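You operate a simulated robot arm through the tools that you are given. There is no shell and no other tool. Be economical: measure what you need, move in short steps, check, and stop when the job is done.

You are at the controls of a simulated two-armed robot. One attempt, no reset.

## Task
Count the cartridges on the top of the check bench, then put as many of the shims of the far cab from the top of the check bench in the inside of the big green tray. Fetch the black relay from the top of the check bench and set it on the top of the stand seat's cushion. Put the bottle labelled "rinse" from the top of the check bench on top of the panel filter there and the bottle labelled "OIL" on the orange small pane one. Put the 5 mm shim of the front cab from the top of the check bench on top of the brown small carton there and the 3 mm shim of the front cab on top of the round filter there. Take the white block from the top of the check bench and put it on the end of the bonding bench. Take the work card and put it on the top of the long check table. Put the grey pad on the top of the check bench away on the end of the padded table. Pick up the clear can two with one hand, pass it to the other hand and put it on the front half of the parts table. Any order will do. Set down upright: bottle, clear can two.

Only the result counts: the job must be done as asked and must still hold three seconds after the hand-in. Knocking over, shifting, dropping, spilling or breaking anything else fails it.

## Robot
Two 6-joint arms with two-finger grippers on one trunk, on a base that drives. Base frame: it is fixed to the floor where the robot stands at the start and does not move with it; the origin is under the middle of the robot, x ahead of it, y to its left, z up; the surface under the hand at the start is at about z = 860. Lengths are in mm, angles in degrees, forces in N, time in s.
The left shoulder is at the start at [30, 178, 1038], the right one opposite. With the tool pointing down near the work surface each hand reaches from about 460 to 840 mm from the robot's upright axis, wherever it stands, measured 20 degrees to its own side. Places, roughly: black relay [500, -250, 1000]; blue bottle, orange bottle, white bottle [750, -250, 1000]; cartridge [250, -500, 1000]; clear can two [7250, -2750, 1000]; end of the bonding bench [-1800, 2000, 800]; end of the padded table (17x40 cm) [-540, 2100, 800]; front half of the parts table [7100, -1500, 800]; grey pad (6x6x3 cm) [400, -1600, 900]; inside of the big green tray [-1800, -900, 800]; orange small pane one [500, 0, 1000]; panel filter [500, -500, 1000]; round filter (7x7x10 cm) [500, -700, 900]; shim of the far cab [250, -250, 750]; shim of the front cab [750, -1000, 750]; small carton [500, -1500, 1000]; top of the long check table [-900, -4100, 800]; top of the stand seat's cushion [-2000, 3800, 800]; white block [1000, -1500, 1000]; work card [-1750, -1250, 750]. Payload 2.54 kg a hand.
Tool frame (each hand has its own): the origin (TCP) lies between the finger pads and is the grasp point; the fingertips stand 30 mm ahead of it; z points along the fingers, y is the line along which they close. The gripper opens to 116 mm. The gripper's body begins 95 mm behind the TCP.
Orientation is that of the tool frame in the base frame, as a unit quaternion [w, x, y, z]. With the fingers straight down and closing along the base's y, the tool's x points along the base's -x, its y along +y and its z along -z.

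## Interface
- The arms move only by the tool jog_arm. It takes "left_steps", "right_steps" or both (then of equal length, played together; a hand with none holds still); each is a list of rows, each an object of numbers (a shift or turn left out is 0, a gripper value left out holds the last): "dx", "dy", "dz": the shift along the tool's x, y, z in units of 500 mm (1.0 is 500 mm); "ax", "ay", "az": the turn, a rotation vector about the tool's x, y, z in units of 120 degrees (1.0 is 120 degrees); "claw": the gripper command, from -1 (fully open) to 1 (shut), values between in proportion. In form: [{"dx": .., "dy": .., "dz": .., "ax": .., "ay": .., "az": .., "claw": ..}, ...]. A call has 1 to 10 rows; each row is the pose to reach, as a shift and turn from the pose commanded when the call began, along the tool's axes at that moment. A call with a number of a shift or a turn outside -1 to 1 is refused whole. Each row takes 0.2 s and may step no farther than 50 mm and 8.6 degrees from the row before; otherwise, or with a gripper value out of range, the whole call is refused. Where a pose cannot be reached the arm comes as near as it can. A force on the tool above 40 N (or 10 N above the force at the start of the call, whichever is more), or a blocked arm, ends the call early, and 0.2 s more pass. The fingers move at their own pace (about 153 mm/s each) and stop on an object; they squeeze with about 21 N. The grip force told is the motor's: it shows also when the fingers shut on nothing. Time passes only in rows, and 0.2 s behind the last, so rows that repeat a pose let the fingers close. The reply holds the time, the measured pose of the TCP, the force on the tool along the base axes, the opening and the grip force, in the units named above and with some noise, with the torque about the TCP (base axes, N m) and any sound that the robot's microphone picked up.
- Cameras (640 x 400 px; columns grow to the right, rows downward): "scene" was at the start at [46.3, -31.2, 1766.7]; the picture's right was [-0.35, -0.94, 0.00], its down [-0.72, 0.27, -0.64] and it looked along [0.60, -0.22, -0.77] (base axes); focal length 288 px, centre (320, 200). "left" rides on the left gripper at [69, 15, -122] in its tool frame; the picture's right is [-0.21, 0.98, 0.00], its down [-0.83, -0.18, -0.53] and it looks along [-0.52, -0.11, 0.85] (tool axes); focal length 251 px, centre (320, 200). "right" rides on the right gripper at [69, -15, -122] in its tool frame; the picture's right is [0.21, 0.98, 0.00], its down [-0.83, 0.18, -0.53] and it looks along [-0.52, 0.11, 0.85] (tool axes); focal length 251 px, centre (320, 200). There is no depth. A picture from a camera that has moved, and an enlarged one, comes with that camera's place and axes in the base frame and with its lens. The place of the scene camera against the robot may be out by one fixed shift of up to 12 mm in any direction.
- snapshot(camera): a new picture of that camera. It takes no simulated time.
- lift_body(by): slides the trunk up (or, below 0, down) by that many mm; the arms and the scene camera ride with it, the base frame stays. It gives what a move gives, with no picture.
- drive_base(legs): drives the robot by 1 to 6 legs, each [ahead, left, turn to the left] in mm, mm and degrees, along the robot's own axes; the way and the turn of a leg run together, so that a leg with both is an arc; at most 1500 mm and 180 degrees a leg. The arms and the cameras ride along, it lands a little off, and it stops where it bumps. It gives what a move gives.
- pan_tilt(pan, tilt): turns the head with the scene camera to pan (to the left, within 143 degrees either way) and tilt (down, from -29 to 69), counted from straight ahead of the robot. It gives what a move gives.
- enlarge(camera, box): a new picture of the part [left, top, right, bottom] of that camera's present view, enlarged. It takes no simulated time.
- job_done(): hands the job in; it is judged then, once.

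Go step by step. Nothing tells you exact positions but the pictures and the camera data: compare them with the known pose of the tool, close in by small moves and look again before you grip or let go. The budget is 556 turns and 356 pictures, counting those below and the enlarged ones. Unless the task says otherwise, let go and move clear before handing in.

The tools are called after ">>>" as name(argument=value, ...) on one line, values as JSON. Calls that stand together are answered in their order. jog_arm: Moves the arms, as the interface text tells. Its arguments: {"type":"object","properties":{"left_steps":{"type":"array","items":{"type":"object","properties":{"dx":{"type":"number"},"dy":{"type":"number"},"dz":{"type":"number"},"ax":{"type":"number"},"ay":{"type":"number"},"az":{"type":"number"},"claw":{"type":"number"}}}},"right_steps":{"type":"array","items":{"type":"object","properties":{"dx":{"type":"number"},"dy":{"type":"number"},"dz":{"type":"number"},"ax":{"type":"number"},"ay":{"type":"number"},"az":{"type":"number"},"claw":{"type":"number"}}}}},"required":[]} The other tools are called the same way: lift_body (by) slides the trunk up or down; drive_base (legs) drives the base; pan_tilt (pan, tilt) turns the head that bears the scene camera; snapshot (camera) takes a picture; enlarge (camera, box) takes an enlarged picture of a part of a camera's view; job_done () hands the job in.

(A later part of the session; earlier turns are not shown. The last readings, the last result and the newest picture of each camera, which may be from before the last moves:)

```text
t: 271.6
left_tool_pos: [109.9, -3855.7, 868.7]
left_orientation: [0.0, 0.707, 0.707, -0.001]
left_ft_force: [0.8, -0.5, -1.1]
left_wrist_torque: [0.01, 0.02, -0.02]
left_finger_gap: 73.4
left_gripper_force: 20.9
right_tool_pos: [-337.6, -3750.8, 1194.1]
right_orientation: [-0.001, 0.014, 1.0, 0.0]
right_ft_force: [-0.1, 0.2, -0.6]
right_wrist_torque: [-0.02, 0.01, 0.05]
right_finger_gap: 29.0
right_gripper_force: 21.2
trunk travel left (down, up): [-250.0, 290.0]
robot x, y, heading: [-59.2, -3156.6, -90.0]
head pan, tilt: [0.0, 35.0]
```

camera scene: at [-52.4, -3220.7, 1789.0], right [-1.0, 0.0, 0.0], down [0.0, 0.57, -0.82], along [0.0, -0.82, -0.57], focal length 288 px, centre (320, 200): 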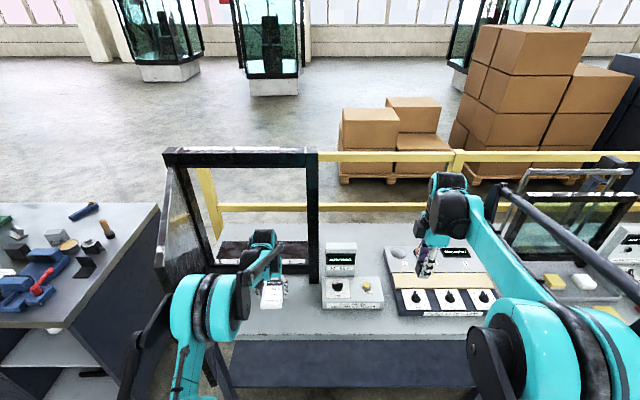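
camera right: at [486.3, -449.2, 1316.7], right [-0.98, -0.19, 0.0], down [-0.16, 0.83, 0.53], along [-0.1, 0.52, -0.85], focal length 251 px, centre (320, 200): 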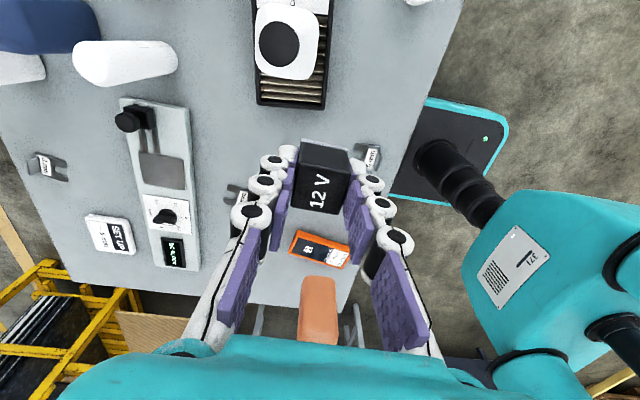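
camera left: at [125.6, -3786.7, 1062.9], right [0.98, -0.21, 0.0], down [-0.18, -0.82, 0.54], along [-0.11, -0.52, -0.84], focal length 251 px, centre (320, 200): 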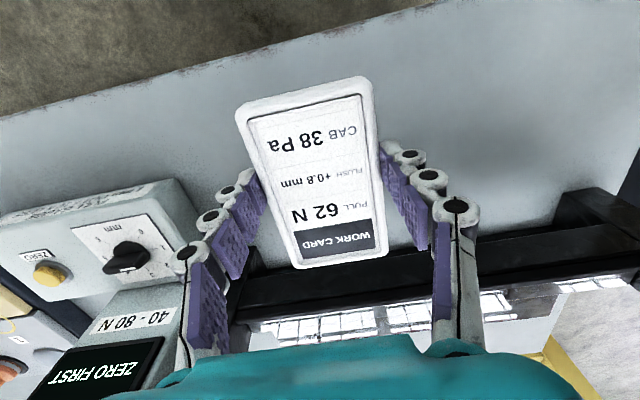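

>>> jog_arm(left_steps=[{"dz": 0.007}, {"dz": 0.014}, {"dz": 0.021}])

>>> enlarge(camera="scene", box=[220, 260, 348, 340])

```text
t: 272.4
left_tool_pos: [110.8, -3855.0, 857.6]
left_orientation: [0.0, 0.708, 0.707, -0.001]
left_ft_force: [0.2, 0.0, -1.0]
left_wrist_torque: [0.0, 0.01, 0.0]
left_finger_gap: 73.4
left_gripper_force: 21.2
right_tool_pos: [-336.1, -3751.2, 1194.8]
right_orientation: [0.0, 0.013, 1.0, 0.0]
right_ft_force: [-0.3, 0.2, -1.1]
right_wrist_torque: [0.05, -0.02, 0.01]
right_finger_gap: 28.7
right_gripper_force: 20.5
trunk travel left (down, up): [-250.0, 290.0]
robot x, y, heading: [-51.9, -3157.3, -89.9]
head pan, tilt: [0.0, 35.0]
```

```text
5.00 times, centred on (284, 300) of scene
camera zoom: at [-52.5, -3219.9, 1789.1], right [-1.0, 0.0, 0.0], down [0.0, 0.57, -0.82], along [0.0, -0.82, -0.57], focal length 1441 px, centre (500, -300)
```

zoom: 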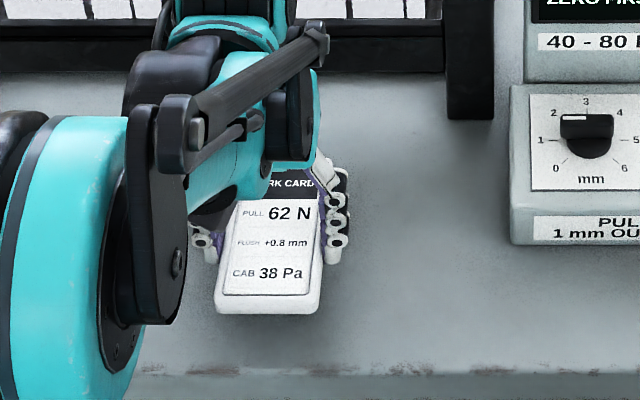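

>>> jog_arm(left_steps=[{"dz": 0.008}, {"dz": 0.016}, {"dz": 0.024}, {"dz": 0.032}])

```text
t: 273.4
left_tool_pos: [110.4, -3855.8, 843.9]
left_orientation: [0.001, 0.708, 0.706, -0.001]
left_ft_force: [0.7, 0.2, -1.4]
left_wrist_torque: [0.01, -0.01, -0.01]
left_finger_gap: 73.4
left_gripper_force: 21.1
right_tool_pos: [-335.1, -3749.6, 1194.8]
right_orientation: [0.0, 0.013, 1.0, 0.0]
right_ft_force: [0.0, 0.6, -0.9]
right_wrist_torque: [0.02, 0.0, -0.01]
right_finger_gap: 29.0
right_gripper_force: 20.8
trunk travel left (down, up): [-250.0, 290.0]
robot x, y, heading: [-59.6, -3156.4, -90.0]
head pan, tilt: [0.0, 35.0]
```

>>> jog_arm(left_steps=[{"dz": 0.008}, {"dz": 0.016}, {"dz": 0.024}])

```text
t: 274.2
left_tool_pos: [109.9, -3854.9, 829.9]
left_orientation: [0.001, 0.707, 0.707, 0.0]
left_ft_force: [-0.9, 1.0, -0.7]
left_wrist_torque: [0.02, -0.03, 0.0]
left_finger_gap: 73.1
left_gripper_force: 21.4
right_tool_pos: [-336.1, -3750.3, 1194.9]
right_orientation: [0.0, 0.013, 1.0, 0.0]
right_ft_force: [0.0, 0.2, -1.3]
right_wrist_torque: [0.03, -0.03, 0.01]
right_finger_gap: 28.9
right_gripper_force: 20.9
trunk travel left (down, up): [-250.0, 290.0]
robot x, y, heading: [-55.8, -3155.1, -89.9]
head pan, tilt: [0.0, 35.0]
```

>>> enlarge(camera="scene", box=[220, 260, 348, 340])

>>> jog_arm(left_steps=[{"dz": 0.007}, {"dz": 0.014}, {"dz": 0.021}])

```text
5.00 times, centred on (284, 300) of scene
camera zoom: at [-52.5, -3219.9, 1789.1], right [-1.0, 0.0, 0.0], down [0.0, 0.57, -0.82], along [0.0, -0.82, -0.57], focal length 1441 px, centre (500, -300)
```

zoom: 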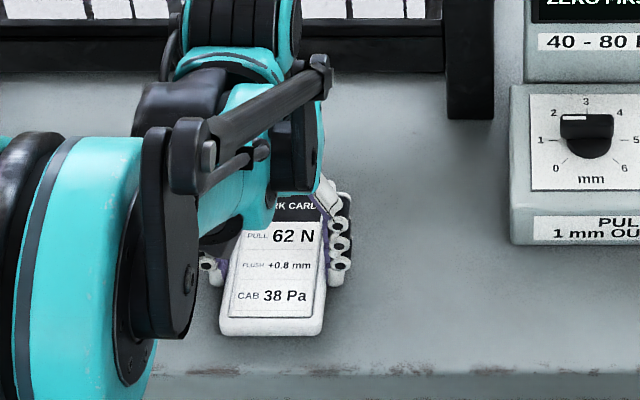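

```text
t: 274.9
left_tool_pos: [109.6, -3854.1, 825.2]
left_orientation: [0.001, 0.708, 0.706, -0.001]
left_ft_force: [-0.7, 5.9, 22.5]
left_wrist_torque: [0.3, 0.25, -0.02]
left_finger_gap: 73.6
left_gripper_force: 21.0
right_tool_pos: [-336.4, -3747.5, 1196.2]
right_orientation: [0.0, 0.014, 1.0, -0.001]
right_ft_force: [-0.2, 0.4, 0.0]
right_wrist_torque: [-0.02, -0.03, -0.02]
right_finger_gap: 28.9
right_gripper_force: 21.3
trunk travel left (down, up): [-250.0, 290.0]
robot x, y, heading: [-56.8, -3157.9, -89.8]
head pan, tilt: [0.0, 35.0]
stopped in row 3 (left hand): the force on the tool passed its limit at 45 N (the readings are from after the stop); the commanded pose is now the measured one
```

>>> jog_arm(left_steps=[{"dz": -0.003}, {"dz": -0.003, "claw": -0.55}, {"dz": -0.003, "claw": -0.55}, {"dz": -0.05, "claw": -0.55}, {"dz": -0.14, "claw": -0.55}, {"dz": -0.23}, {"dz": -0.32}, {"dz": -0.41}, {"dz": -0.5}, {"dz": -0.59}])

>>> snapshot(camera="left")

```text
t: 277.1
left_tool_pos: [109.8, -3854.9, 1117.8]
left_orientation: [0.002, 0.707, 0.707, -0.002]
left_ft_force: [-0.3, 0.3, 0.6]
left_wrist_torque: [-0.04, -0.02, -0.01]
left_finger_gap: 89.9
left_gripper_force: 0.0
right_tool_pos: [-335.5, -3749.8, 1195.3]
right_orientation: [0.0, 0.013, 1.0, 0.0]
right_ft_force: [-0.6, -0.3, 0.3]
right_wrist_torque: [0.0, 0.04, 0.01]
right_finger_gap: 28.9
right_gripper_force: 20.8
trunk travel left (down, up): [-250.0, 290.0]
robot x, y, heading: [-59.8, -3157.2, -90.0]
head pan, tilt: [0.0, 35.0]
```

```text
197 pictures are left
camera left: at [125.6, -3785.5, 1241.0], right [0.98, -0.21, 0.0], down [-0.18, -0.82, 0.54], along [-0.11, -0.53, -0.84], focal length 251 px, centre (320, 200)
```

left: 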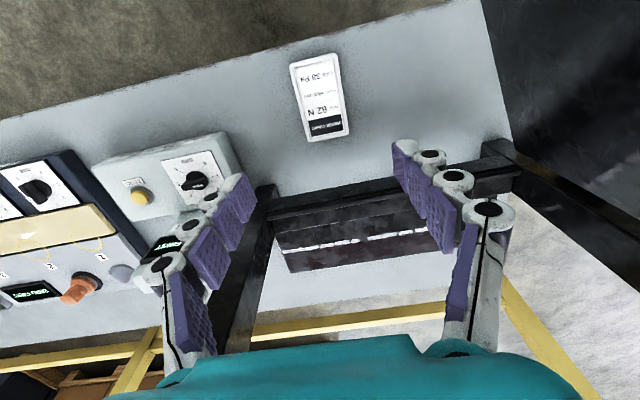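

Card is on the long table. Next the white block, from the bench's far side; I raise the left hand and drive round.

>>> jog_arm(left_steps=[{"dz": -0.08}, {"dz": -0.16}])

>>> drive_base(legs=[[-350, 0, 0], [0, 0, 90], [1450, 0, 0], [350, 0, 0]])

>>> drive_base(legs=[[0, 0, 180], [0, -1390, 0]])

>>> pan_tilt(pan=15, tilt=40)

>>> snapshot(camera="scene")

```text
t: 277.7
left_tool_pos: [110.6, -3853.2, 1197.6]
left_orientation: [0.001, 0.707, 0.707, -0.001]
left_ft_force: [1.0, -0.5, -0.4]
left_wrist_torque: [0.02, 0.0, -0.01]
left_finger_gap: 90.1
left_gripper_force: 0.0
right_tool_pos: [-335.5, -3750.2, 1194.2]
right_orientation: [0.0, 0.013, 1.0, 0.0]
right_ft_force: [-0.7, -0.7, -1.5]
right_wrist_torque: [-0.02, 0.01, -0.01]
right_finger_gap: 28.9
right_gripper_force: 20.9
trunk travel left (down, up): [-250.0, 290.0]
robot x, y, heading: [-59.6, -3154.6, -90.1]
head pan, tilt: [0.0, 35.0]
```

```text
t: 292.5
left_tool_pos: [2438.8, -2621.7, 1196.4]
left_orientation: [0.002, -0.005, 1.0, 0.0]
left_ft_force: [-0.4, -0.2, -0.9]
left_wrist_torque: [-0.05, 0.04, 0.02]
left_finger_gap: 89.9
left_gripper_force: 0.1
right_tool_pos: [2338.5, -3070.4, 1194.6]
right_orientation: [0.0, -0.702, 0.712, 0.0]
right_ft_force: [0.6, -0.3, -0.9]
right_wrist_torque: [-0.02, 0.0, 0.01]
right_finger_gap: 28.9
right_gripper_force: 21.0
trunk travel left (down, up): [-250.0, 290.0]
robot x, y, heading: [1745.5, -2797.2, 0.6]
head pan, tilt: [0.0, 35.0]
```

```text
t: 306.8
left_tool_pos: [1023.7, -1588.0, 1196.4]
left_orientation: [0.0, 1.0, 0.006, -0.002]
left_ft_force: [0.5, 0.3, -0.2]
left_wrist_torque: [0.0, -0.01, -0.04]
left_finger_gap: 90.3
left_gripper_force: 0.0
right_tool_pos: [1121.9, -1138.9, 1194.3]
right_orientation: [0.0, 0.712, 0.703, 0.0]
right_ft_force: [-0.3, 0.2, -0.7]
right_wrist_torque: [-0.02, 0.02, -0.01]
right_finger_gap: 29.1
right_gripper_force: 20.7
trunk travel left (down, up): [-250.0, 290.0]
robot x, y, heading: [1720.3, -1410.5, -179.4]
head pan, tilt: [0.0, 35.0]
```

```text
t: 307.5
left_tool_pos: [1023.5, -1588.7, 1197.8]
left_orientation: [0.0, 1.0, 0.006, -0.002]
left_ft_force: [0.0, -0.3, 0.2]
left_wrist_torque: [0.01, 0.01, -0.01]
left_finger_gap: 89.9
left_gripper_force: 0.1
right_tool_pos: [1122.9, -1140.0, 1195.2]
right_orientation: [0.0, 0.711, 0.703, 0.0]
right_ft_force: [0.2, 0.7, -0.3]
right_wrist_torque: [0.01, -0.02, -0.01]
right_finger_gap: 29.1
right_gripper_force: 21.1
trunk travel left (down, up): [-250.0, 290.0]
robot x, y, heading: [1722.9, -1409.4, -179.2]
head pan, tilt: [15.0, 40.0]
```

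```text
196 pictures are left
camera scene: at [1671.2, -1438.8, 1781.6], right [-0.27, 0.96, 0.0], down [0.62, 0.17, -0.77], along [-0.74, -0.21, -0.64], focal length 288 px, centre (320, 200)
```

scene: 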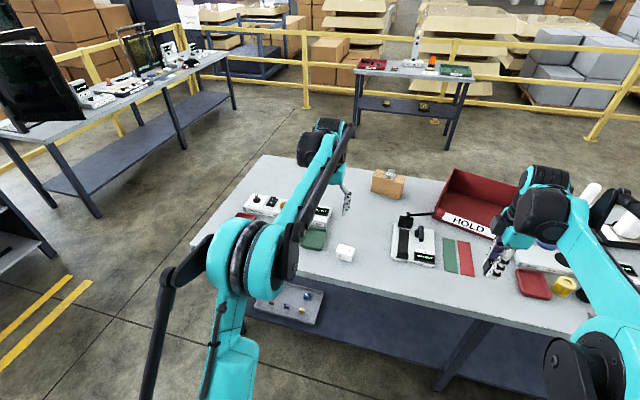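

>>> drive_base(legs=[[200, 0, 0]])

>>> snapshot(camera="left")

```text
t: 309.1
left_tool_pos: [823.9, -1589.2, 1195.8]
left_orientation: [0.0, 1.0, 0.006, -0.001]
left_ft_force: [-0.5, 0.2, 0.2]
left_wrist_torque: [0.0, -0.01, 0.01]
left_finger_gap: 90.1
left_gripper_force: 0.1
right_tool_pos: [921.6, -1143.0, 1194.7]
right_orientation: [0.0, 0.712, 0.702, 0.0]
right_ft_force: [-0.9, 0.1, 0.2]
right_wrist_torque: [0.02, -0.03, 0.0]
right_finger_gap: 29.0
right_gripper_force: 21.4
trunk travel left (down, up): [-250.0, 290.0]
robot x, y, heading: [1520.4, -1414.9, -179.3]
head pan, tilt: [15.0, 40.0]
```

```text
195 pictures are left
camera left: at [893.2, -1604.1, 1319.0], right [-0.2, -0.98, 0.0], down [-0.83, 0.17, 0.54], along [-0.53, 0.11, -0.84], focal length 251 px, centre (320, 200)
```

left: 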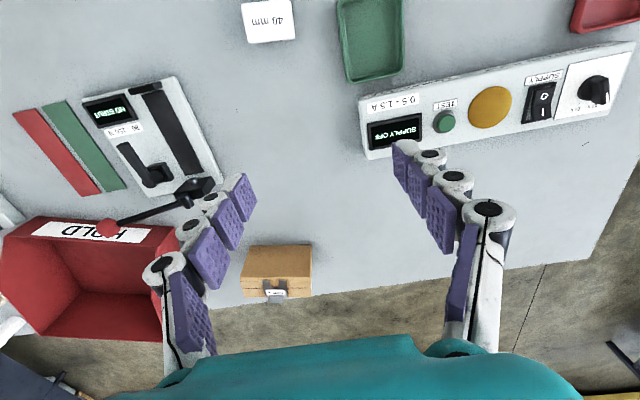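

>>> jog_arm(left_steps=[{"dx": 0.09, "dy": -0.04}, {"dx": 0.17, "dy": -0.08}, {"dx": 0.212, "dy": -0.104}, {"dx": 0.212, "dy": -0.104, "dz": 0.09}, {"dx": 0.212, "dy": -0.104, "dz": 0.18}, {"dx": 0.212, "dy": -0.104, "dz": 0.27}, {"dx": 0.212, "dy": -0.104, "dz": 0.36}])

>>> snapshot(camera="left")

```text
t: 310.7
left_tool_pos: [927.2, -1537.3, 1015.9]
left_orientation: [0.0, 1.0, 0.006, -0.001]
left_ft_force: [0.0, -0.2, 0.9]
left_wrist_torque: [0.03, -0.03, 0.0]
left_finger_gap: 89.8
left_gripper_force: 0.0
right_tool_pos: [922.1, -1141.0, 1193.9]
right_orientation: [0.001, 0.712, 0.703, 0.001]
right_ft_force: [-0.2, 0.7, 0.2]
right_wrist_torque: [0.01, -0.03, -0.02]
right_finger_gap: 28.5
right_gripper_force: 21.3
trunk travel left (down, up): [-250.0, 290.0]
robot x, y, heading: [1518.1, -1414.8, -179.1]
head pan, tilt: [15.0, 40.0]
```

```text
194 pictures are left
camera left: at [997.0, -1550.9, 1138.0], right [-0.2, -0.98, 0.0], down [-0.83, 0.17, 0.54], along [-0.53, 0.11, -0.84], focal length 251 px, centre (320, 200)
```

left: 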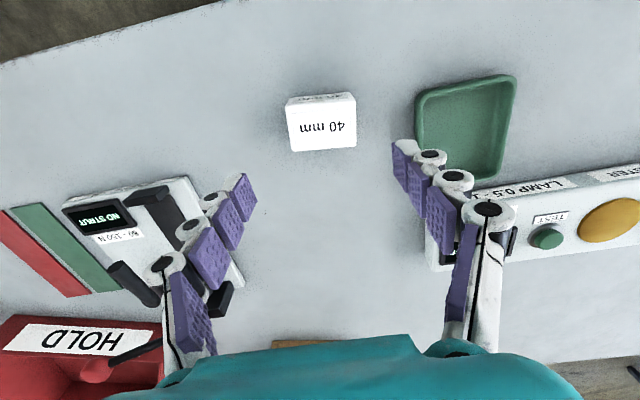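

>>> jog_arm(left_steps=[{"dx": 0.002, "dy": 0.002, "dz": 0.09, "az": 0.04}, {"dx": 0.002, "dy": 0.002, "dz": 0.17, "az": 0.07}, {"dx": 0.002, "dy": 0.002, "dz": 0.236, "az": 0.07}, {"dx": 0.002, "dy": 0.002, "dz": 0.236, "az": 0.07, "claw": 1}, {"dx": 0.002, "dy": 0.002, "dz": 0.236, "az": 0.07, "claw": 1}, {"dx": 0.002, "dy": 0.002, "dz": 0.236, "az": 0.07, "claw": 1}])

>>> snapshot(camera="left")

```text
t: 312.1
left_tool_pos: [930.1, -1538.6, 897.3]
left_orientation: [0.0, 0.998, -0.067, -0.001]
left_ft_force: [0.6, -0.5, -0.6]
left_wrist_torque: [0.02, 0.01, 0.03]
left_finger_gap: 64.4
left_gripper_force: 21.1
right_tool_pos: [924.1, -1142.0, 1195.4]
right_orientation: [0.0, 0.711, 0.703, -0.001]
right_ft_force: [-1.0, 0.8, -0.3]
right_wrist_torque: [0.0, -0.01, 0.02]
right_finger_gap: 28.7
right_gripper_force: 21.5
trunk travel left (down, up): [-250.0, 290.0]
robot x, y, heading: [1519.2, -1411.8, -179.4]
head pan, tilt: [15.0, 40.0]
```

```text
193 pictures are left
camera left: at [996.3, -1562.0, 1020.0], right [-0.34, -0.94, 0.0], down [-0.79, 0.29, 0.54], along [-0.5, 0.18, -0.84], focal length 251 px, centre (320, 200)
```

left: 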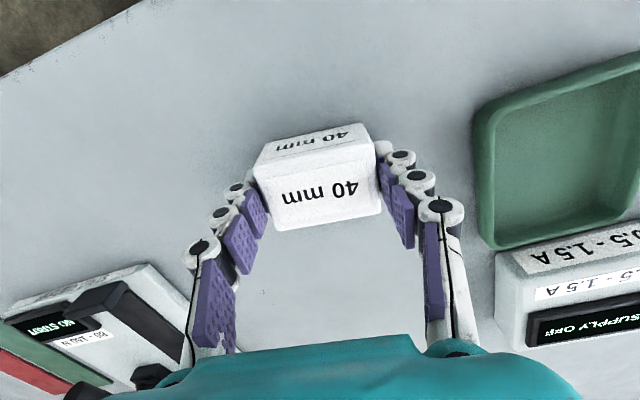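

Block gripped. Lift, back away and turn toward +y to see the passage to the seat.

>>> jog_arm(left_steps=[{"dz": -0.09}, {"dz": -0.18}, {"dz": -0.27}, {"dz": -0.36}, {"dz": -0.45}, {"dz": -0.54}, {"dz": -0.6}])

>>> drive_base(legs=[[-900, 0, 0], [0, 0, -90]])

>>> pan_tilt(pan=0, tilt=20)

>>> snapshot(camera="scene")

```text
t: 313.7
left_tool_pos: [930.6, -1540.1, 1199.2]
left_orientation: [0.001, 0.998, -0.067, -0.002]
left_ft_force: [0.4, 0.8, -1.1]
left_wrist_torque: [-0.01, -0.01, -0.02]
left_finger_gap: 64.3
left_gripper_force: 20.8
right_tool_pos: [924.1, -1142.1, 1195.2]
right_orientation: [0.0, 0.712, 0.702, 0.0]
right_ft_force: [0.1, 0.0, 0.1]
right_wrist_torque: [-0.02, 0.02, 0.01]
right_finger_gap: 28.8
right_gripper_force: 21.3
trunk travel left (down, up): [-250.0, 290.0]
robot x, y, heading: [1516.3, -1419.3, -179.2]
head pan, tilt: [15.0, 40.0]
```

```text
t: 322.3
left_tool_pos: [2298.2, -813.7, 1199.6]
left_orientation: [0.001, -0.657, 0.754, 0.002]
left_ft_force: [0.0, 0.3, -1.6]
left_wrist_torque: [-0.01, -0.01, 0.02]
left_finger_gap: 64.1
left_gripper_force: 21.3
right_tool_pos: [2695.1, -807.3, 1193.9]
right_orientation: [-0.001, 1.0, -0.008, -0.001]
right_ft_force: [0.2, -0.2, 0.1]
right_wrist_torque: [0.0, -0.01, 0.02]
right_finger_gap: 28.6
right_gripper_force: 21.3
trunk travel left (down, up): [-250.0, 290.0]
robot x, y, heading: [2420.7, -1403.2, 90.5]
head pan, tilt: [15.0, 40.0]
```

```text
t: 323.1
left_tool_pos: [2297.3, -813.2, 1198.4]
left_orientation: [0.001, -0.658, 0.753, 0.002]
left_ft_force: [-0.4, -0.5, -1.9]
left_wrist_torque: [0.0, -0.01, -0.02]
left_finger_gap: 64.2
left_gripper_force: 21.0
right_tool_pos: [2695.8, -807.9, 1194.6]
right_orientation: [0.0, 1.0, -0.007, 0.001]
right_ft_force: [-0.2, -1.4, 0.6]
right_wrist_torque: [-0.01, 0.0, 0.02]
right_finger_gap: 28.9
right_gripper_force: 21.0
trunk travel left (down, up): [-250.0, 290.0]
robot x, y, heading: [2422.7, -1401.7, 90.5]
head pan, tilt: [0.0, 20.0]
```

```text
192 pictures are left
camera scene: at [2425.0, -1344.3, 1812.9], right [1.0, 0.01, 0.0], down [0.0, -0.34, -0.94], along [-0.01, 0.94, -0.34], focal length 288 px, centre (320, 200)
```

scene: 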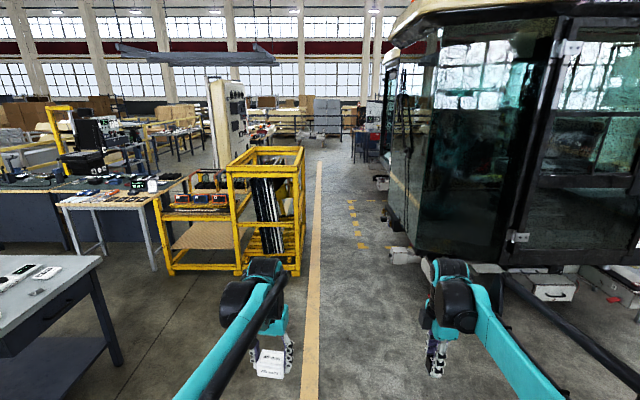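

Passage between rack (x≈2170) and middle cab (x≈3200). I centre at x≈2690 and go ahead with a check.

>>> drive_base(legs=[[0, -265, -0.5], [1500, 0, 0], [500, 0, 0]])

>>> snapshot(camera="scene")

```text
t: 334.6
left_tool_pos: [2583.5, 1188.0, 1199.2]
left_orientation: [0.0, -0.65, 0.76, 0.002]
left_ft_force: [0.6, 0.4, -0.6]
left_wrist_torque: [-0.05, 0.02, -0.03]
left_finger_gap: 64.3
left_gripper_force: 21.2
right_tool_pos: [2982.0, 1188.3, 1195.3]
right_orientation: [0.0, 1.0, -0.017, 0.0]
right_ft_force: [-0.8, 1.1, -0.5]
right_wrist_torque: [-0.01, 0.01, 0.01]
right_finger_gap: 29.0
right_gripper_force: 20.9
trunk travel left (down, up): [-250.0, 290.0]
robot x, y, heading: [2695.3, 596.2, 89.6]
head pan, tilt: [0.0, 20.0]
```

```text
191 pictures are left
camera scene: at [2700.7, 655.9, 1812.9], right [1.0, -0.01, 0.0], down [0.0, -0.34, -0.94], along [0.01, 0.94, -0.34], focal length 288 px, centre (320, 200)
```

scene: 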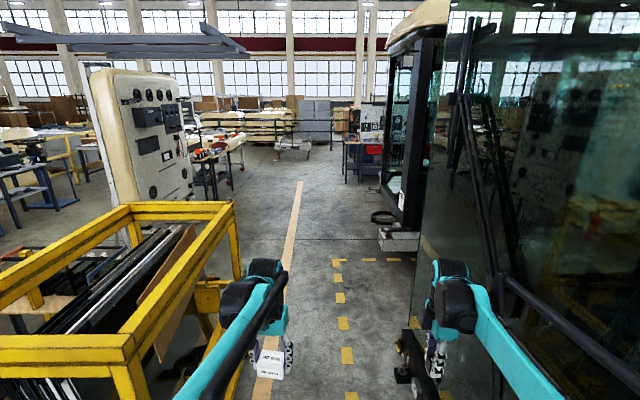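

The gap is tighter than thought. I back up, raise the trunk so the hands clear the rack top, and pass it sideways facing the rack.

>>> drive_base(legs=[[-600, 0, 0]])

>>> lift_body(by=285)

>>> drive_base(legs=[[0, 0, 90], [0, -300, 0]])

>>> pan_tilt(pan=-40, tilt=45)

>>> snapshot(camera="scene")

>>> pan_tilt(pan=-125, tilt=40)

>>> snapshot(camera="scene")

```text
t: 337.9
left_tool_pos: [2577.3, 588.6, 1198.3]
left_orientation: [0.0, -0.65, 0.76, 0.001]
left_ft_force: [0.7, -0.5, -0.8]
left_wrist_torque: [0.01, 0.01, 0.0]
left_finger_gap: 64.2
left_gripper_force: 21.3
right_tool_pos: [2974.9, 588.2, 1194.5]
right_orientation: [0.0, 1.0, -0.016, 0.0]
right_ft_force: [1.1, -0.8, -0.4]
right_wrist_torque: [0.01, -0.01, -0.03]
right_finger_gap: 28.7
right_gripper_force: 20.9
trunk travel left (down, up): [-250.0, 290.0]
robot x, y, heading: [2691.0, -2.2, 89.2]
head pan, tilt: [0.0, 20.0]
```

```text
t: 340.8
left_tool_pos: [2577.3, 590.1, 1483.7]
left_orientation: [0.0, -0.65, 0.76, 0.002]
left_ft_force: [0.2, 0.2, -0.7]
left_wrist_torque: [0.02, 0.04, -0.02]
left_finger_gap: 64.3
left_gripper_force: 21.0
right_tool_pos: [2974.6, 588.0, 1478.5]
right_orientation: [0.001, 1.0, -0.016, 0.0]
right_ft_force: [-0.2, -0.1, -0.9]
right_wrist_torque: [-0.02, 0.02, -0.03]
right_finger_gap: 28.9
right_gripper_force: 21.0
trunk travel left (down, up): [-535.0, 5.0]
robot x, y, heading: [2691.7, 3.0, 89.4]
head pan, tilt: [0.0, 20.0]
```

```text
t: 346.7
left_tool_pos: [2099.9, 179.8, 1483.4]
left_orientation: [0.0, 0.997, -0.073, -0.001]
left_ft_force: [0.6, -0.3, -0.8]
left_wrist_torque: [0.01, 0.01, -0.01]
left_finger_gap: 64.3
left_gripper_force: 21.2
right_tool_pos: [2099.9, 576.7, 1480.5]
right_orientation: [-0.001, 0.717, 0.697, 0.0]
right_ft_force: [-0.8, -1.5, 0.8]
right_wrist_torque: [0.02, 0.0, 0.0]
right_finger_gap: 29.0
right_gripper_force: 21.0
trunk travel left (down, up): [-535.0, 5.0]
robot x, y, heading: [2692.5, 300.4, 179.8]
head pan, tilt: [0.0, 20.0]
```

```text
t: 347.8
left_tool_pos: [2100.7, 180.5, 1483.5]
left_orientation: [0.0, 0.997, -0.074, -0.002]
left_ft_force: [-0.1, -0.1, -0.8]
left_wrist_torque: [0.03, -0.02, 0.0]
left_finger_gap: 64.1
left_gripper_force: 20.8
right_tool_pos: [2099.5, 577.7, 1479.3]
right_orientation: [-0.001, 0.717, 0.697, 0.001]
right_ft_force: [-0.4, -0.1, -1.0]
right_wrist_torque: [0.02, 0.03, 0.02]
right_finger_gap: 29.0
right_gripper_force: 20.4
trunk travel left (down, up): [-535.0, 5.0]
robot x, y, heading: [2692.0, 300.1, 179.8]
head pan, tilt: [-40.0, 45.0]
```

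```text
190 pictures are left
camera scene: at [2663.0, 344.9, 2059.3], right [0.64, 0.76, 0.0], down [0.54, -0.46, -0.71], along [-0.54, 0.46, -0.71], focal length 288 px, centre (320, 200)
```

scene: 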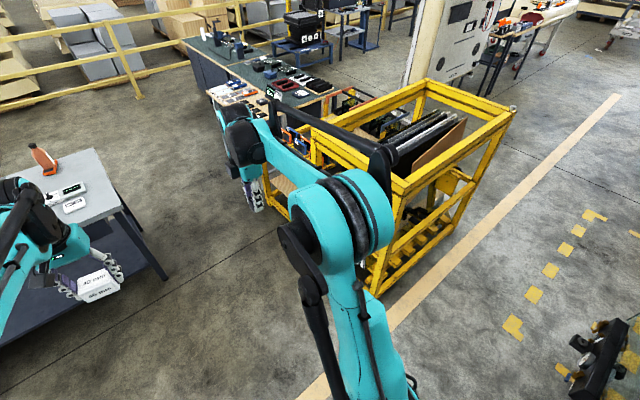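

```text
t: 349.4
left_tool_pos: [2099.6, 181.4, 1484.1]
left_orientation: [0.001, 0.997, -0.074, -0.002]
left_ft_force: [-0.1, -0.7, -1.7]
left_wrist_torque: [0.03, 0.0, -0.02]
left_finger_gap: 64.3
left_gripper_force: 20.9
right_tool_pos: [2099.3, 578.5, 1479.8]
right_orientation: [0.0, 0.716, 0.698, 0.0]
right_ft_force: [0.9, 0.1, -0.8]
right_wrist_torque: [0.02, 0.01, 0.02]
right_finger_gap: 28.8
right_gripper_force: 20.8
trunk travel left (down, up): [-535.0, 5.0]
robot x, y, heading: [2687.6, 299.0, 179.9]
head pan, tilt: [-125.0, 40.0]
```

```text
189 pictures are left
camera scene: at [2774.1, 363.1, 2066.6], right [0.82, -0.58, 0.0], down [-0.37, -0.53, -0.77], along [0.44, 0.63, -0.64], focal length 288 px, centre (320, 200)
```

scene: 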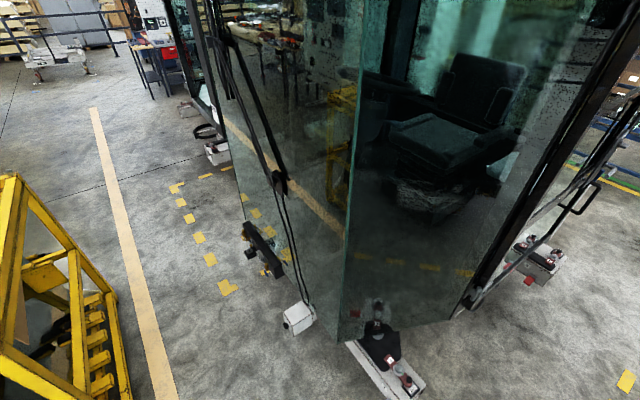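

Clear margins at x≈2690 (rack x≤2256, cab x≥3200). Drive sideways past.

>>> drive_base(legs=[[0, -1400, 0], [0, -1100, 0]])

>>> pan_tilt(pan=0, tilt=25)

>>> snapshot(camera="scene")

```text
t: 361.6
left_tool_pos: [2095.7, 2691.9, 1483.9]
left_orientation: [0.001, 0.997, -0.073, -0.002]
left_ft_force: [-0.5, 0.1, -1.2]
left_wrist_torque: [0.05, 0.0, -0.04]
left_finger_gap: 64.2
left_gripper_force: 21.1
right_tool_pos: [2092.6, 3089.0, 1480.2]
right_orientation: [0.0, 0.716, 0.698, 0.0]
right_ft_force: [1.2, -0.6, -0.4]
right_wrist_torque: [-0.02, 0.02, -0.01]
right_finger_gap: 28.9
right_gripper_force: 21.5
trunk travel left (down, up): [-535.0, 5.0]
robot x, y, heading: [2685.8, 2813.1, 180.3]
head pan, tilt: [-125.0, 40.0]
```

```text
t: 363.7
left_tool_pos: [2095.5, 2692.0, 1482.7]
left_orientation: [0.001, 0.997, -0.073, -0.002]
left_ft_force: [0.5, 0.1, -1.5]
left_wrist_torque: [-0.01, 0.02, -0.01]
left_finger_gap: 64.5
left_gripper_force: 21.3
right_tool_pos: [2092.5, 3089.2, 1480.0]
right_orientation: [0.001, 0.716, 0.698, 0.001]
right_ft_force: [0.1, 0.1, -0.9]
right_wrist_torque: [0.0, -0.03, 0.04]
right_finger_gap: 29.1
right_gripper_force: 21.1
trunk travel left (down, up): [-535.0, 5.0]
robot x, y, heading: [2687.1, 2810.8, 180.1]
head pan, tilt: [0.0, 25.0]
```

```text
188 pictures are left
camera scene: at [2627.4, 2805.6, 2089.8], right [0.0, 1.0, 0.0], down [0.42, 0.0, -0.91], along [-0.91, 0.0, -0.42], focal length 288 px, centre (320, 200)
```

scene: 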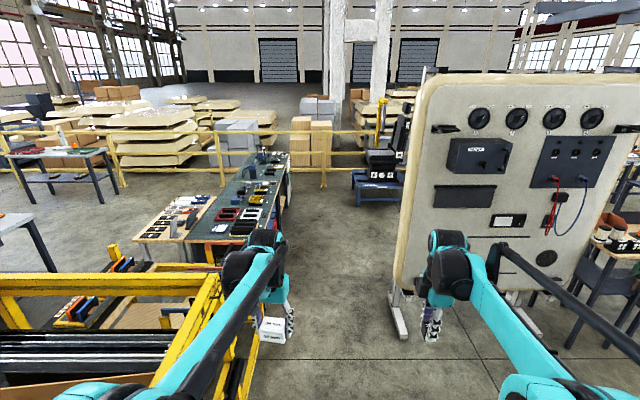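

Corridor along y≈2850 between benches and the big panel. Drive ahead.

>>> drive_base(legs=[[1400, 0, 0], [1400, 0, 0], [500, 0, 0]])

>>> pan_tilt(pan=-20, tilt=35)

>>> snapshot(camera="scene")

```text
t: 379.9
left_tool_pos: [-1223.6, 2725.3, 1483.3]
left_orientation: [0.001, 0.997, -0.081, -0.003]
left_ft_force: [0.4, -0.1, -1.5]
left_wrist_torque: [-0.01, 0.05, 0.02]
left_finger_gap: 64.2
left_gripper_force: 21.0
right_tool_pos: [-1219.6, 3122.2, 1479.9]
right_orientation: [0.0, 0.721, 0.693, 0.0]
right_ft_force: [0.1, 0.4, 0.0]
right_wrist_torque: [0.01, -0.01, -0.03]
right_finger_gap: 28.8
right_gripper_force: 21.3
trunk travel left (down, up): [-535.0, 5.0]
robot x, y, heading: [-629.7, 2833.8, 179.0]
head pan, tilt: [0.0, 25.0]
```

```text
t: 380.7
left_tool_pos: [-1224.0, 2724.5, 1483.6]
left_orientation: [0.0, 0.997, -0.081, -0.002]
left_ft_force: [-0.4, 0.9, -0.9]
left_wrist_torque: [0.02, 0.01, 0.0]
left_finger_gap: 64.5
left_gripper_force: 21.3
right_tool_pos: [-1221.9, 3122.5, 1480.0]
right_orientation: [-0.001, 0.721, 0.693, -0.001]
right_ft_force: [-0.1, -0.2, -0.2]
right_wrist_torque: [-0.01, -0.03, -0.01]
right_finger_gap: 28.9
right_gripper_force: 20.7
trunk travel left (down, up): [-535.0, 5.0]
robot x, y, heading: [-632.8, 2833.2, 179.4]
head pan, tilt: [-20.0, 35.0]
```

```text
187 pictures are left
camera scene: at [-681.0, 2859.6, 2074.1], right [0.36, 0.93, 0.0], down [0.54, -0.2, -0.82], along [-0.77, 0.29, -0.57], focal length 288 px, centre (320, 200)
```

scene: 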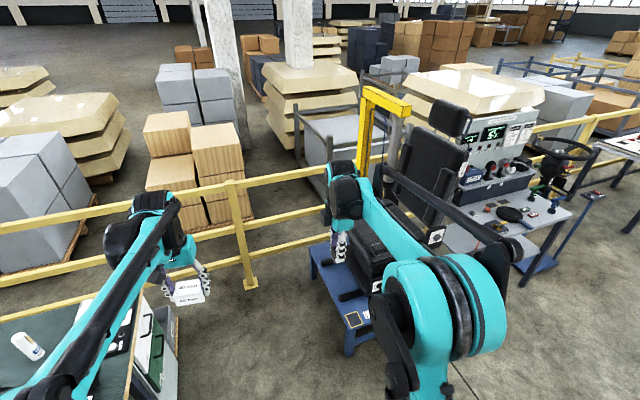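

Seat seen at about (-1800,3680), backrest on its +y side. I move in so the right hand hangs over the cushion.

>>> drive_base(legs=[[0, -540, 0.6], [480, 0, 0]])

>>> snapshot(camera="right")

>>> pan_tilt(pan=-15, tilt=50)

>>> snapshot(camera="scene")

```text
t: 386.3
left_tool_pos: [-1696.4, 3263.3, 1484.3]
left_orientation: [0.001, 0.997, -0.076, -0.003]
left_ft_force: [0.5, 0.2, -0.6]
left_wrist_torque: [0.02, 0.02, -0.01]
left_finger_gap: 64.1
left_gripper_force: 21.1
right_tool_pos: [-1695.3, 3660.3, 1478.8]
right_orientation: [0.0, 0.719, 0.696, 0.0]
right_ft_force: [0.5, -0.7, -1.1]
right_wrist_torque: [-0.01, -0.01, -0.02]
right_finger_gap: 28.7
right_gripper_force: 21.0
trunk travel left (down, up): [-535.0, 5.0]
robot x, y, heading: [-1104.5, 3376.3, 179.8]
head pan, tilt: [-20.0, 35.0]
```

```text
186 pictures are left
camera right: at [-1709.4, 3729.6, 1602.5], right [0.98, 0.18, 0.0], down [0.15, -0.83, 0.53], along [0.1, -0.52, -0.85], focal length 251 px, centre (320, 200)
```

right: 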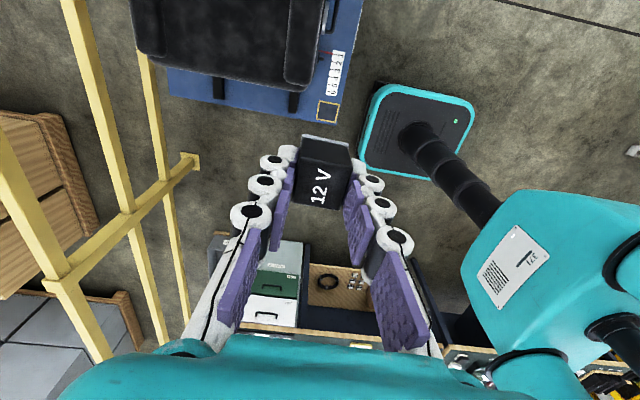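

```text
t: 387.1
left_tool_pos: [-1698.0, 3263.4, 1483.9]
left_orientation: [0.001, 0.997, -0.077, -0.002]
left_ft_force: [-0.6, -0.4, -1.3]
left_wrist_torque: [-0.03, -0.03, 0.01]
left_finger_gap: 63.9
left_gripper_force: 20.9
right_tool_pos: [-1696.7, 3660.3, 1479.3]
right_orientation: [0.001, 0.719, 0.695, 0.0]
right_ft_force: [-0.6, -0.5, -0.2]
right_wrist_torque: [0.01, -0.04, -0.01]
right_finger_gap: 28.9
right_gripper_force: 20.9
trunk travel left (down, up): [-535.0, 5.0]
robot x, y, heading: [-1103.5, 3378.3, 179.5]
head pan, tilt: [-15.0, 50.0]
```

```text
185 pictures are left
camera scene: at [-1146.5, 3392.8, 2052.4], right [0.27, 0.96, 0.0], down [0.74, -0.2, -0.64], along [-0.62, 0.17, -0.77], focal length 288 px, centre (320, 200)
```

scene: 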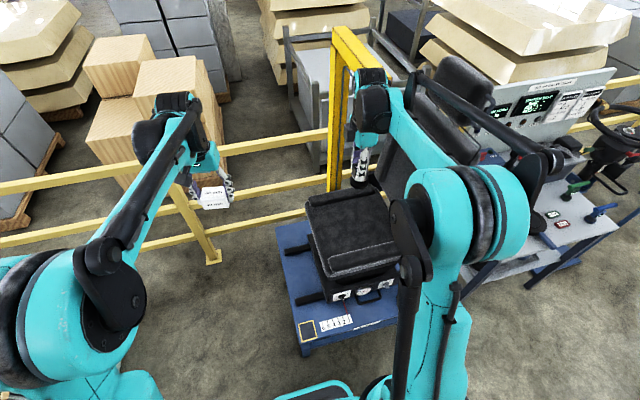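

>>> drive_base(legs=[[0, -100, 0], [120, 0, 0]])

>>> jog_arm(right_steps=[{"az": 0.071}, {"az": 0.142}, {"az": 0.213}, {"az": 0.284}, {"az": 0.355}, {"az": 0.426}, {"az": 0.497}, {"az": 0.568}, {"az": 0.639}, {"az": 0.71}])

>>> snapshot(camera="right")

>>> snapshot(camera="scene")

```text
t: 389.0
left_tool_pos: [-1814.3, 3366.1, 1483.6]
left_orientation: [0.001, 0.997, -0.078, -0.002]
left_ft_force: [0.9, -0.1, -2.1]
left_wrist_torque: [-0.05, -0.02, 0.04]
left_finger_gap: 64.5
left_gripper_force: 20.7
right_tool_pos: [-1813.1, 3764.0, 1479.8]
right_orientation: [0.0, 0.718, 0.696, 0.0]
right_ft_force: [1.0, 0.4, 0.2]
right_wrist_torque: [-0.06, -0.01, 0.01]
right_finger_gap: 29.0
right_gripper_force: 21.0
trunk travel left (down, up): [-535.0, 5.0]
robot x, y, heading: [-1225.3, 3475.9, 179.7]
head pan, tilt: [-15.0, 50.0]
```

```text
t: 391.2
left_tool_pos: [-1815.1, 3365.6, 1483.6]
left_orientation: [0.0, 0.997, -0.077, -0.002]
left_ft_force: [-0.2, -0.3, -0.7]
left_wrist_torque: [0.01, 0.01, 0.0]
left_finger_gap: 64.5
left_gripper_force: 20.5
right_tool_pos: [-1815.2, 3762.8, 1479.1]
right_orientation: [-0.001, 1.0, 0.024, -0.001]
right_ft_force: [0.5, -0.5, 0.3]
right_wrist_torque: [-0.03, 0.0, 0.0]
right_finger_gap: 29.0
right_gripper_force: 20.9
trunk travel left (down, up): [-535.0, 5.0]
robot x, y, heading: [-1226.9, 3480.9, 179.6]
head pan, tilt: [-15.0, 50.0]
```

```text
184 pictures are left
camera right: at [-1748.2, 3780.6, 1602.0], right [0.26, -0.97, 0.0], down [-0.82, -0.22, 0.53], along [-0.52, -0.14, -0.85], focal length 251 px, centre (320, 200)
```

right: 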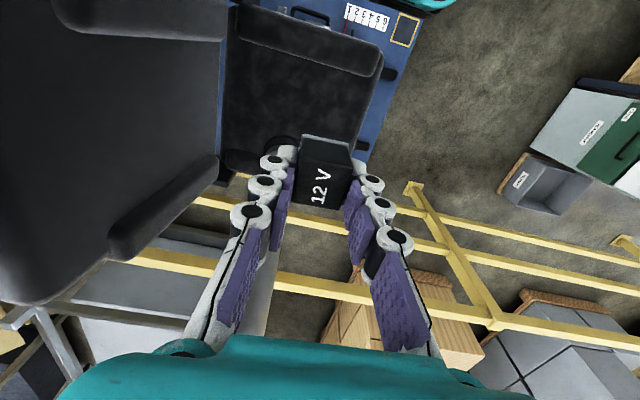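

```text
183 pictures are left
camera scene: at [-1264.3, 3494.3, 2052.4], right [0.27, 0.96, 0.0], down [0.74, -0.2, -0.64], along [-0.62, 0.17, -0.77], focal length 288 px, centre (320, 200)
```

scene: 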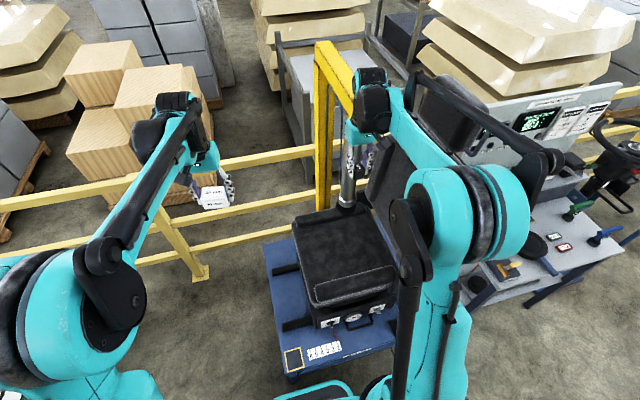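

Backrest stands on the +y side from y≈3890; I move the right hand to about (-1880,3700) and lower the trunk.

>>> jog_arm(right_steps=[{"dx": -0.06, "dy": 0.06}, {"dx": -0.136, "dy": 0.12}])

>>> lift_body(by=-285)

>>> snapshot(camera="right")

>>> snapshot(camera="scene")

```text
t: 391.8
left_tool_pos: [-1819.2, 3364.0, 1480.7]
left_orientation: [0.0, 0.997, -0.077, -0.001]
left_ft_force: [-0.8, 0.1, -0.6]
left_wrist_torque: [0.01, -0.06, 0.0]
left_finger_gap: 64.3
left_gripper_force: 21.0
right_tool_pos: [-1884.4, 3697.8, 1476.8]
right_orientation: [-0.001, 1.0, 0.025, 0.001]
right_ft_force: [-0.9, 0.3, 0.6]
right_wrist_torque: [0.0, -0.07, -0.01]
right_finger_gap: 29.1
right_gripper_force: 21.1
trunk travel left (down, up): [-535.0, 5.0]
robot x, y, heading: [-1224.7, 3478.6, 179.1]
head pan, tilt: [-15.0, 50.0]
```

```text
t: 394.7
left_tool_pos: [-1815.4, 3365.1, 1198.7]
left_orientation: [0.0, 0.997, -0.078, -0.001]
left_ft_force: [-1.1, 0.3, -0.3]
left_wrist_torque: [0.02, -0.02, -0.01]
left_finger_gap: 64.3
left_gripper_force: 20.8
right_tool_pos: [-1879.2, 3697.3, 1193.8]
right_orientation: [0.0, 1.0, 0.025, 0.0]
right_ft_force: [-0.7, -1.0, -0.9]
right_wrist_torque: [0.02, 0.01, 0.02]
right_finger_gap: 28.9
right_gripper_force: 21.4
trunk travel left (down, up): [-250.0, 290.0]
robot x, y, heading: [-1226.7, 3478.7, 179.7]
head pan, tilt: [-15.0, 50.0]
```

```text
182 pictures are left
camera right: at [-1813.7, 3716.8, 1316.6], right [0.26, -0.96, 0.0], down [-0.82, -0.22, 0.53], along [-0.51, -0.14, -0.85], focal length 251 px, centre (320, 200)
```

right: 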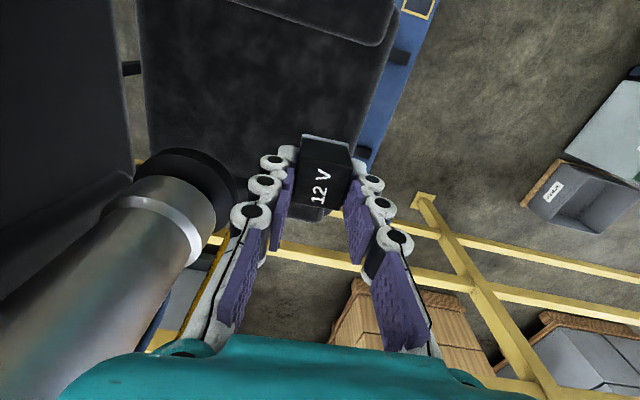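

```text
181 pictures are left
camera scene: at [-1264.4, 3494.2, 1767.5], right [0.27, 0.96, 0.0], down [0.74, -0.2, -0.64], along [-0.62, 0.17, -0.77], focal length 288 px, centre (320, 200)
```

scene: 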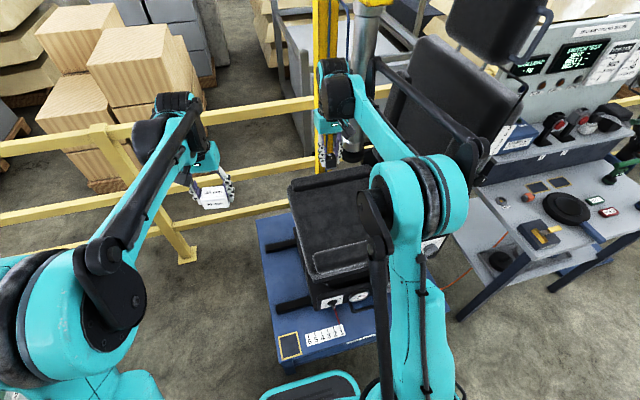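

The drop point projects onto the cushion, clear of the press ram. Descend.

>>> jog_arm(right_steps=[{"dz": 0.09}, {"dz": 0.18}, {"dz": 0.27}, {"dz": 0.36}, {"dz": 0.44}])

>>> snapshot(camera="right")

>>> enlarge(camera="scene", box=[250, 130, 442, 250])

```text
t: 395.9
left_tool_pos: [-1816.2, 3365.6, 1198.8]
left_orientation: [0.0, 0.997, -0.077, -0.002]
left_ft_force: [-0.5, 0.3, -0.3]
left_wrist_torque: [-0.02, -0.04, 0.01]
left_finger_gap: 64.2
left_gripper_force: 20.9
right_tool_pos: [-1879.6, 3698.7, 972.1]
right_orientation: [0.0, 1.0, 0.026, 0.001]
right_ft_force: [-0.9, -0.1, 0.0]
right_wrist_torque: [0.01, 0.0, -0.04]
right_finger_gap: 29.0
right_gripper_force: 20.8
trunk travel left (down, up): [-250.0, 290.0]
robot x, y, heading: [-1227.1, 3477.3, 179.4]
head pan, tilt: [-15.0, 50.0]
```

```text
180 pictures are left
camera right: at [-1813.2, 3717.2, 1094.9], right [0.26, -0.96, 0.0], down [-0.82, -0.22, 0.53], along [-0.51, -0.14, -0.85], focal length 251 px, centre (320, 200)
```

right: 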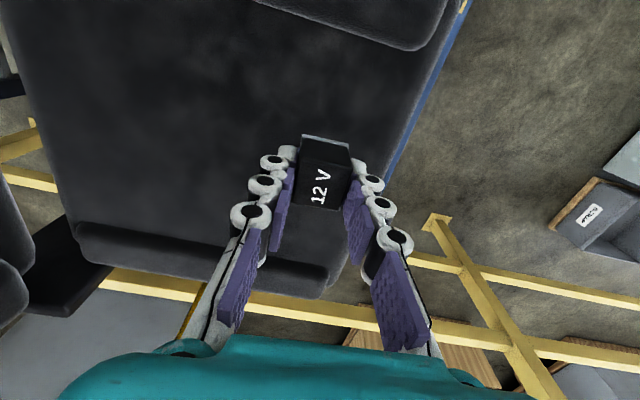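

```text
3.33 times, centred on (346, 190) of scene
camera zoom: at [-1265.6, 3494.4, 1767.3], right [0.27, 0.96, 0.0], down [0.74, -0.2, -0.64], along [-0.62, 0.17, -0.77], focal length 960 px, centre (233, 233)
```

zoom: 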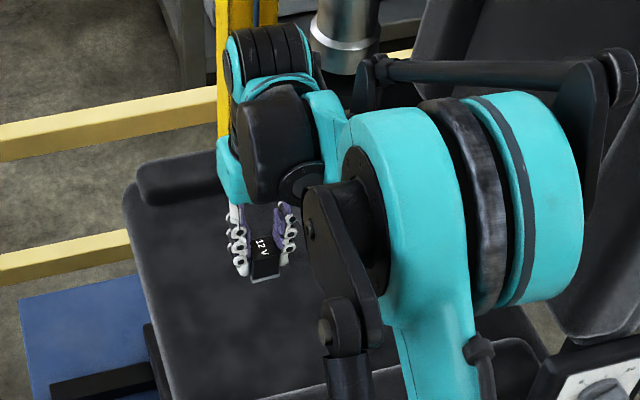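

>>> jog_arm(right_steps=[{"dz": 0.05}, {"dz": 0.1}, {"dz": 0.13}])

>>> jog_arm(right_steps=[{"dz": 0.01}, {"dz": 0.02}, {"dz": 0.03}, {"dz": 0.04}])

```text
t: 396.7
left_tool_pos: [-1815.1, 3365.3, 1198.6]
left_orientation: [0.0, 0.997, -0.078, -0.001]
left_ft_force: [0.1, -1.2, -1.1]
left_wrist_torque: [0.01, 0.02, -0.03]
left_finger_gap: 64.2
left_gripper_force: 21.1
right_tool_pos: [-1880.7, 3699.1, 907.9]
right_orientation: [-0.001, 1.0, 0.026, 0.0]
right_ft_force: [-0.1, -0.2, -0.1]
right_wrist_torque: [0.01, -0.01, 0.02]
right_finger_gap: 29.0
right_gripper_force: 21.2
trunk travel left (down, up): [-250.0, 290.0]
robot x, y, heading: [-1223.2, 3476.3, 179.3]
head pan, tilt: [-15.0, 50.0]
```

```text
t: 397.7
left_tool_pos: [-1816.0, 3365.8, 1198.5]
left_orientation: [0.001, 0.997, -0.078, -0.002]
left_ft_force: [-0.5, -0.1, -1.6]
left_wrist_torque: [-0.02, 0.02, 0.01]
left_finger_gap: 64.3
left_gripper_force: 21.4
right_tool_pos: [-1879.5, 3698.5, 889.2]
right_orientation: [0.0, 1.0, 0.025, 0.0]
right_ft_force: [0.1, 0.7, -1.5]
right_wrist_torque: [0.01, 0.02, 0.03]
right_finger_gap: 29.1
right_gripper_force: 20.9
trunk travel left (down, up): [-250.0, 290.0]
robot x, y, heading: [-1227.4, 3481.0, 179.5]
head pan, tilt: [-15.0, 50.0]
```

>>> jog_arm(right_steps=[{"dz": 0.01}, {"dz": 0.02}, {"dz": 0.03}, {"dz": 0.04}, {"dz": 0.05}, {"dz": 0.06}])

>>> snapshot(camera="right")

```text
t: 399.1
left_tool_pos: [-1815.7, 3364.6, 1198.0]
left_orientation: [0.001, 0.997, -0.078, -0.001]
left_ft_force: [0.1, 0.3, -0.7]
left_wrist_torque: [0.0, 0.01, 0.03]
left_finger_gap: 64.3
left_gripper_force: 20.8
right_tool_pos: [-1880.7, 3697.9, 859.8]
right_orientation: [0.0, 1.0, 0.026, 0.0]
right_ft_force: [-0.1, -0.3, -0.5]
right_wrist_torque: [0.0, 0.01, 0.0]
right_finger_gap: 29.0
right_gripper_force: 21.1
trunk travel left (down, up): [-250.0, 290.0]
robot x, y, heading: [-1226.3, 3479.2, 179.5]
head pan, tilt: [-15.0, 50.0]
```

```text
178 pictures are left
camera right: at [-1813.7, 3716.9, 981.4], right [0.26, -0.96, 0.0], down [-0.82, -0.22, 0.53], along [-0.51, -0.14, -0.85], focal length 251 px, centre (320, 200)
```

right: 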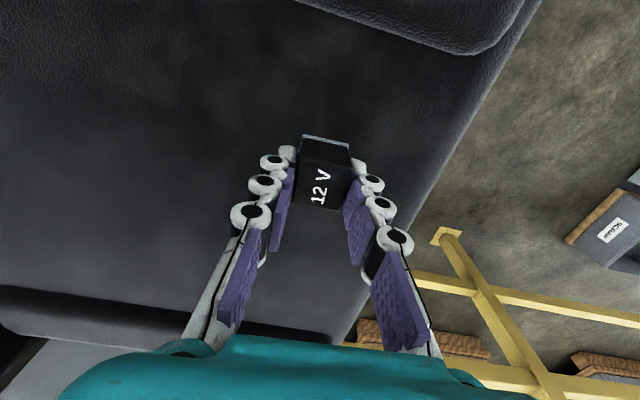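

>>> jog_arm(right_steps=[{"dz": 0.01}, {"dz": 0.02}, {"dz": 0.03}, {"dz": 0.04}])

```text
t: 400.1
left_tool_pos: [-1816.5, 3365.8, 1199.0]
left_orientation: [0.001, 0.997, -0.077, -0.002]
left_ft_force: [-0.6, 0.1, -1.0]
left_wrist_torque: [0.02, -0.04, 0.0]
left_finger_gap: 64.3
left_gripper_force: 21.1
right_tool_pos: [-1880.1, 3698.3, 838.5]
right_orientation: [0.001, 1.0, 0.026, 0.0]
right_ft_force: [1.1, 1.2, -0.4]
right_wrist_torque: [0.0, -0.02, 0.01]
right_finger_gap: 29.1
right_gripper_force: 20.6
trunk travel left (down, up): [-250.0, 290.0]
robot x, y, heading: [-1224.1, 3478.0, 179.6]
head pan, tilt: [-15.0, 50.0]
```

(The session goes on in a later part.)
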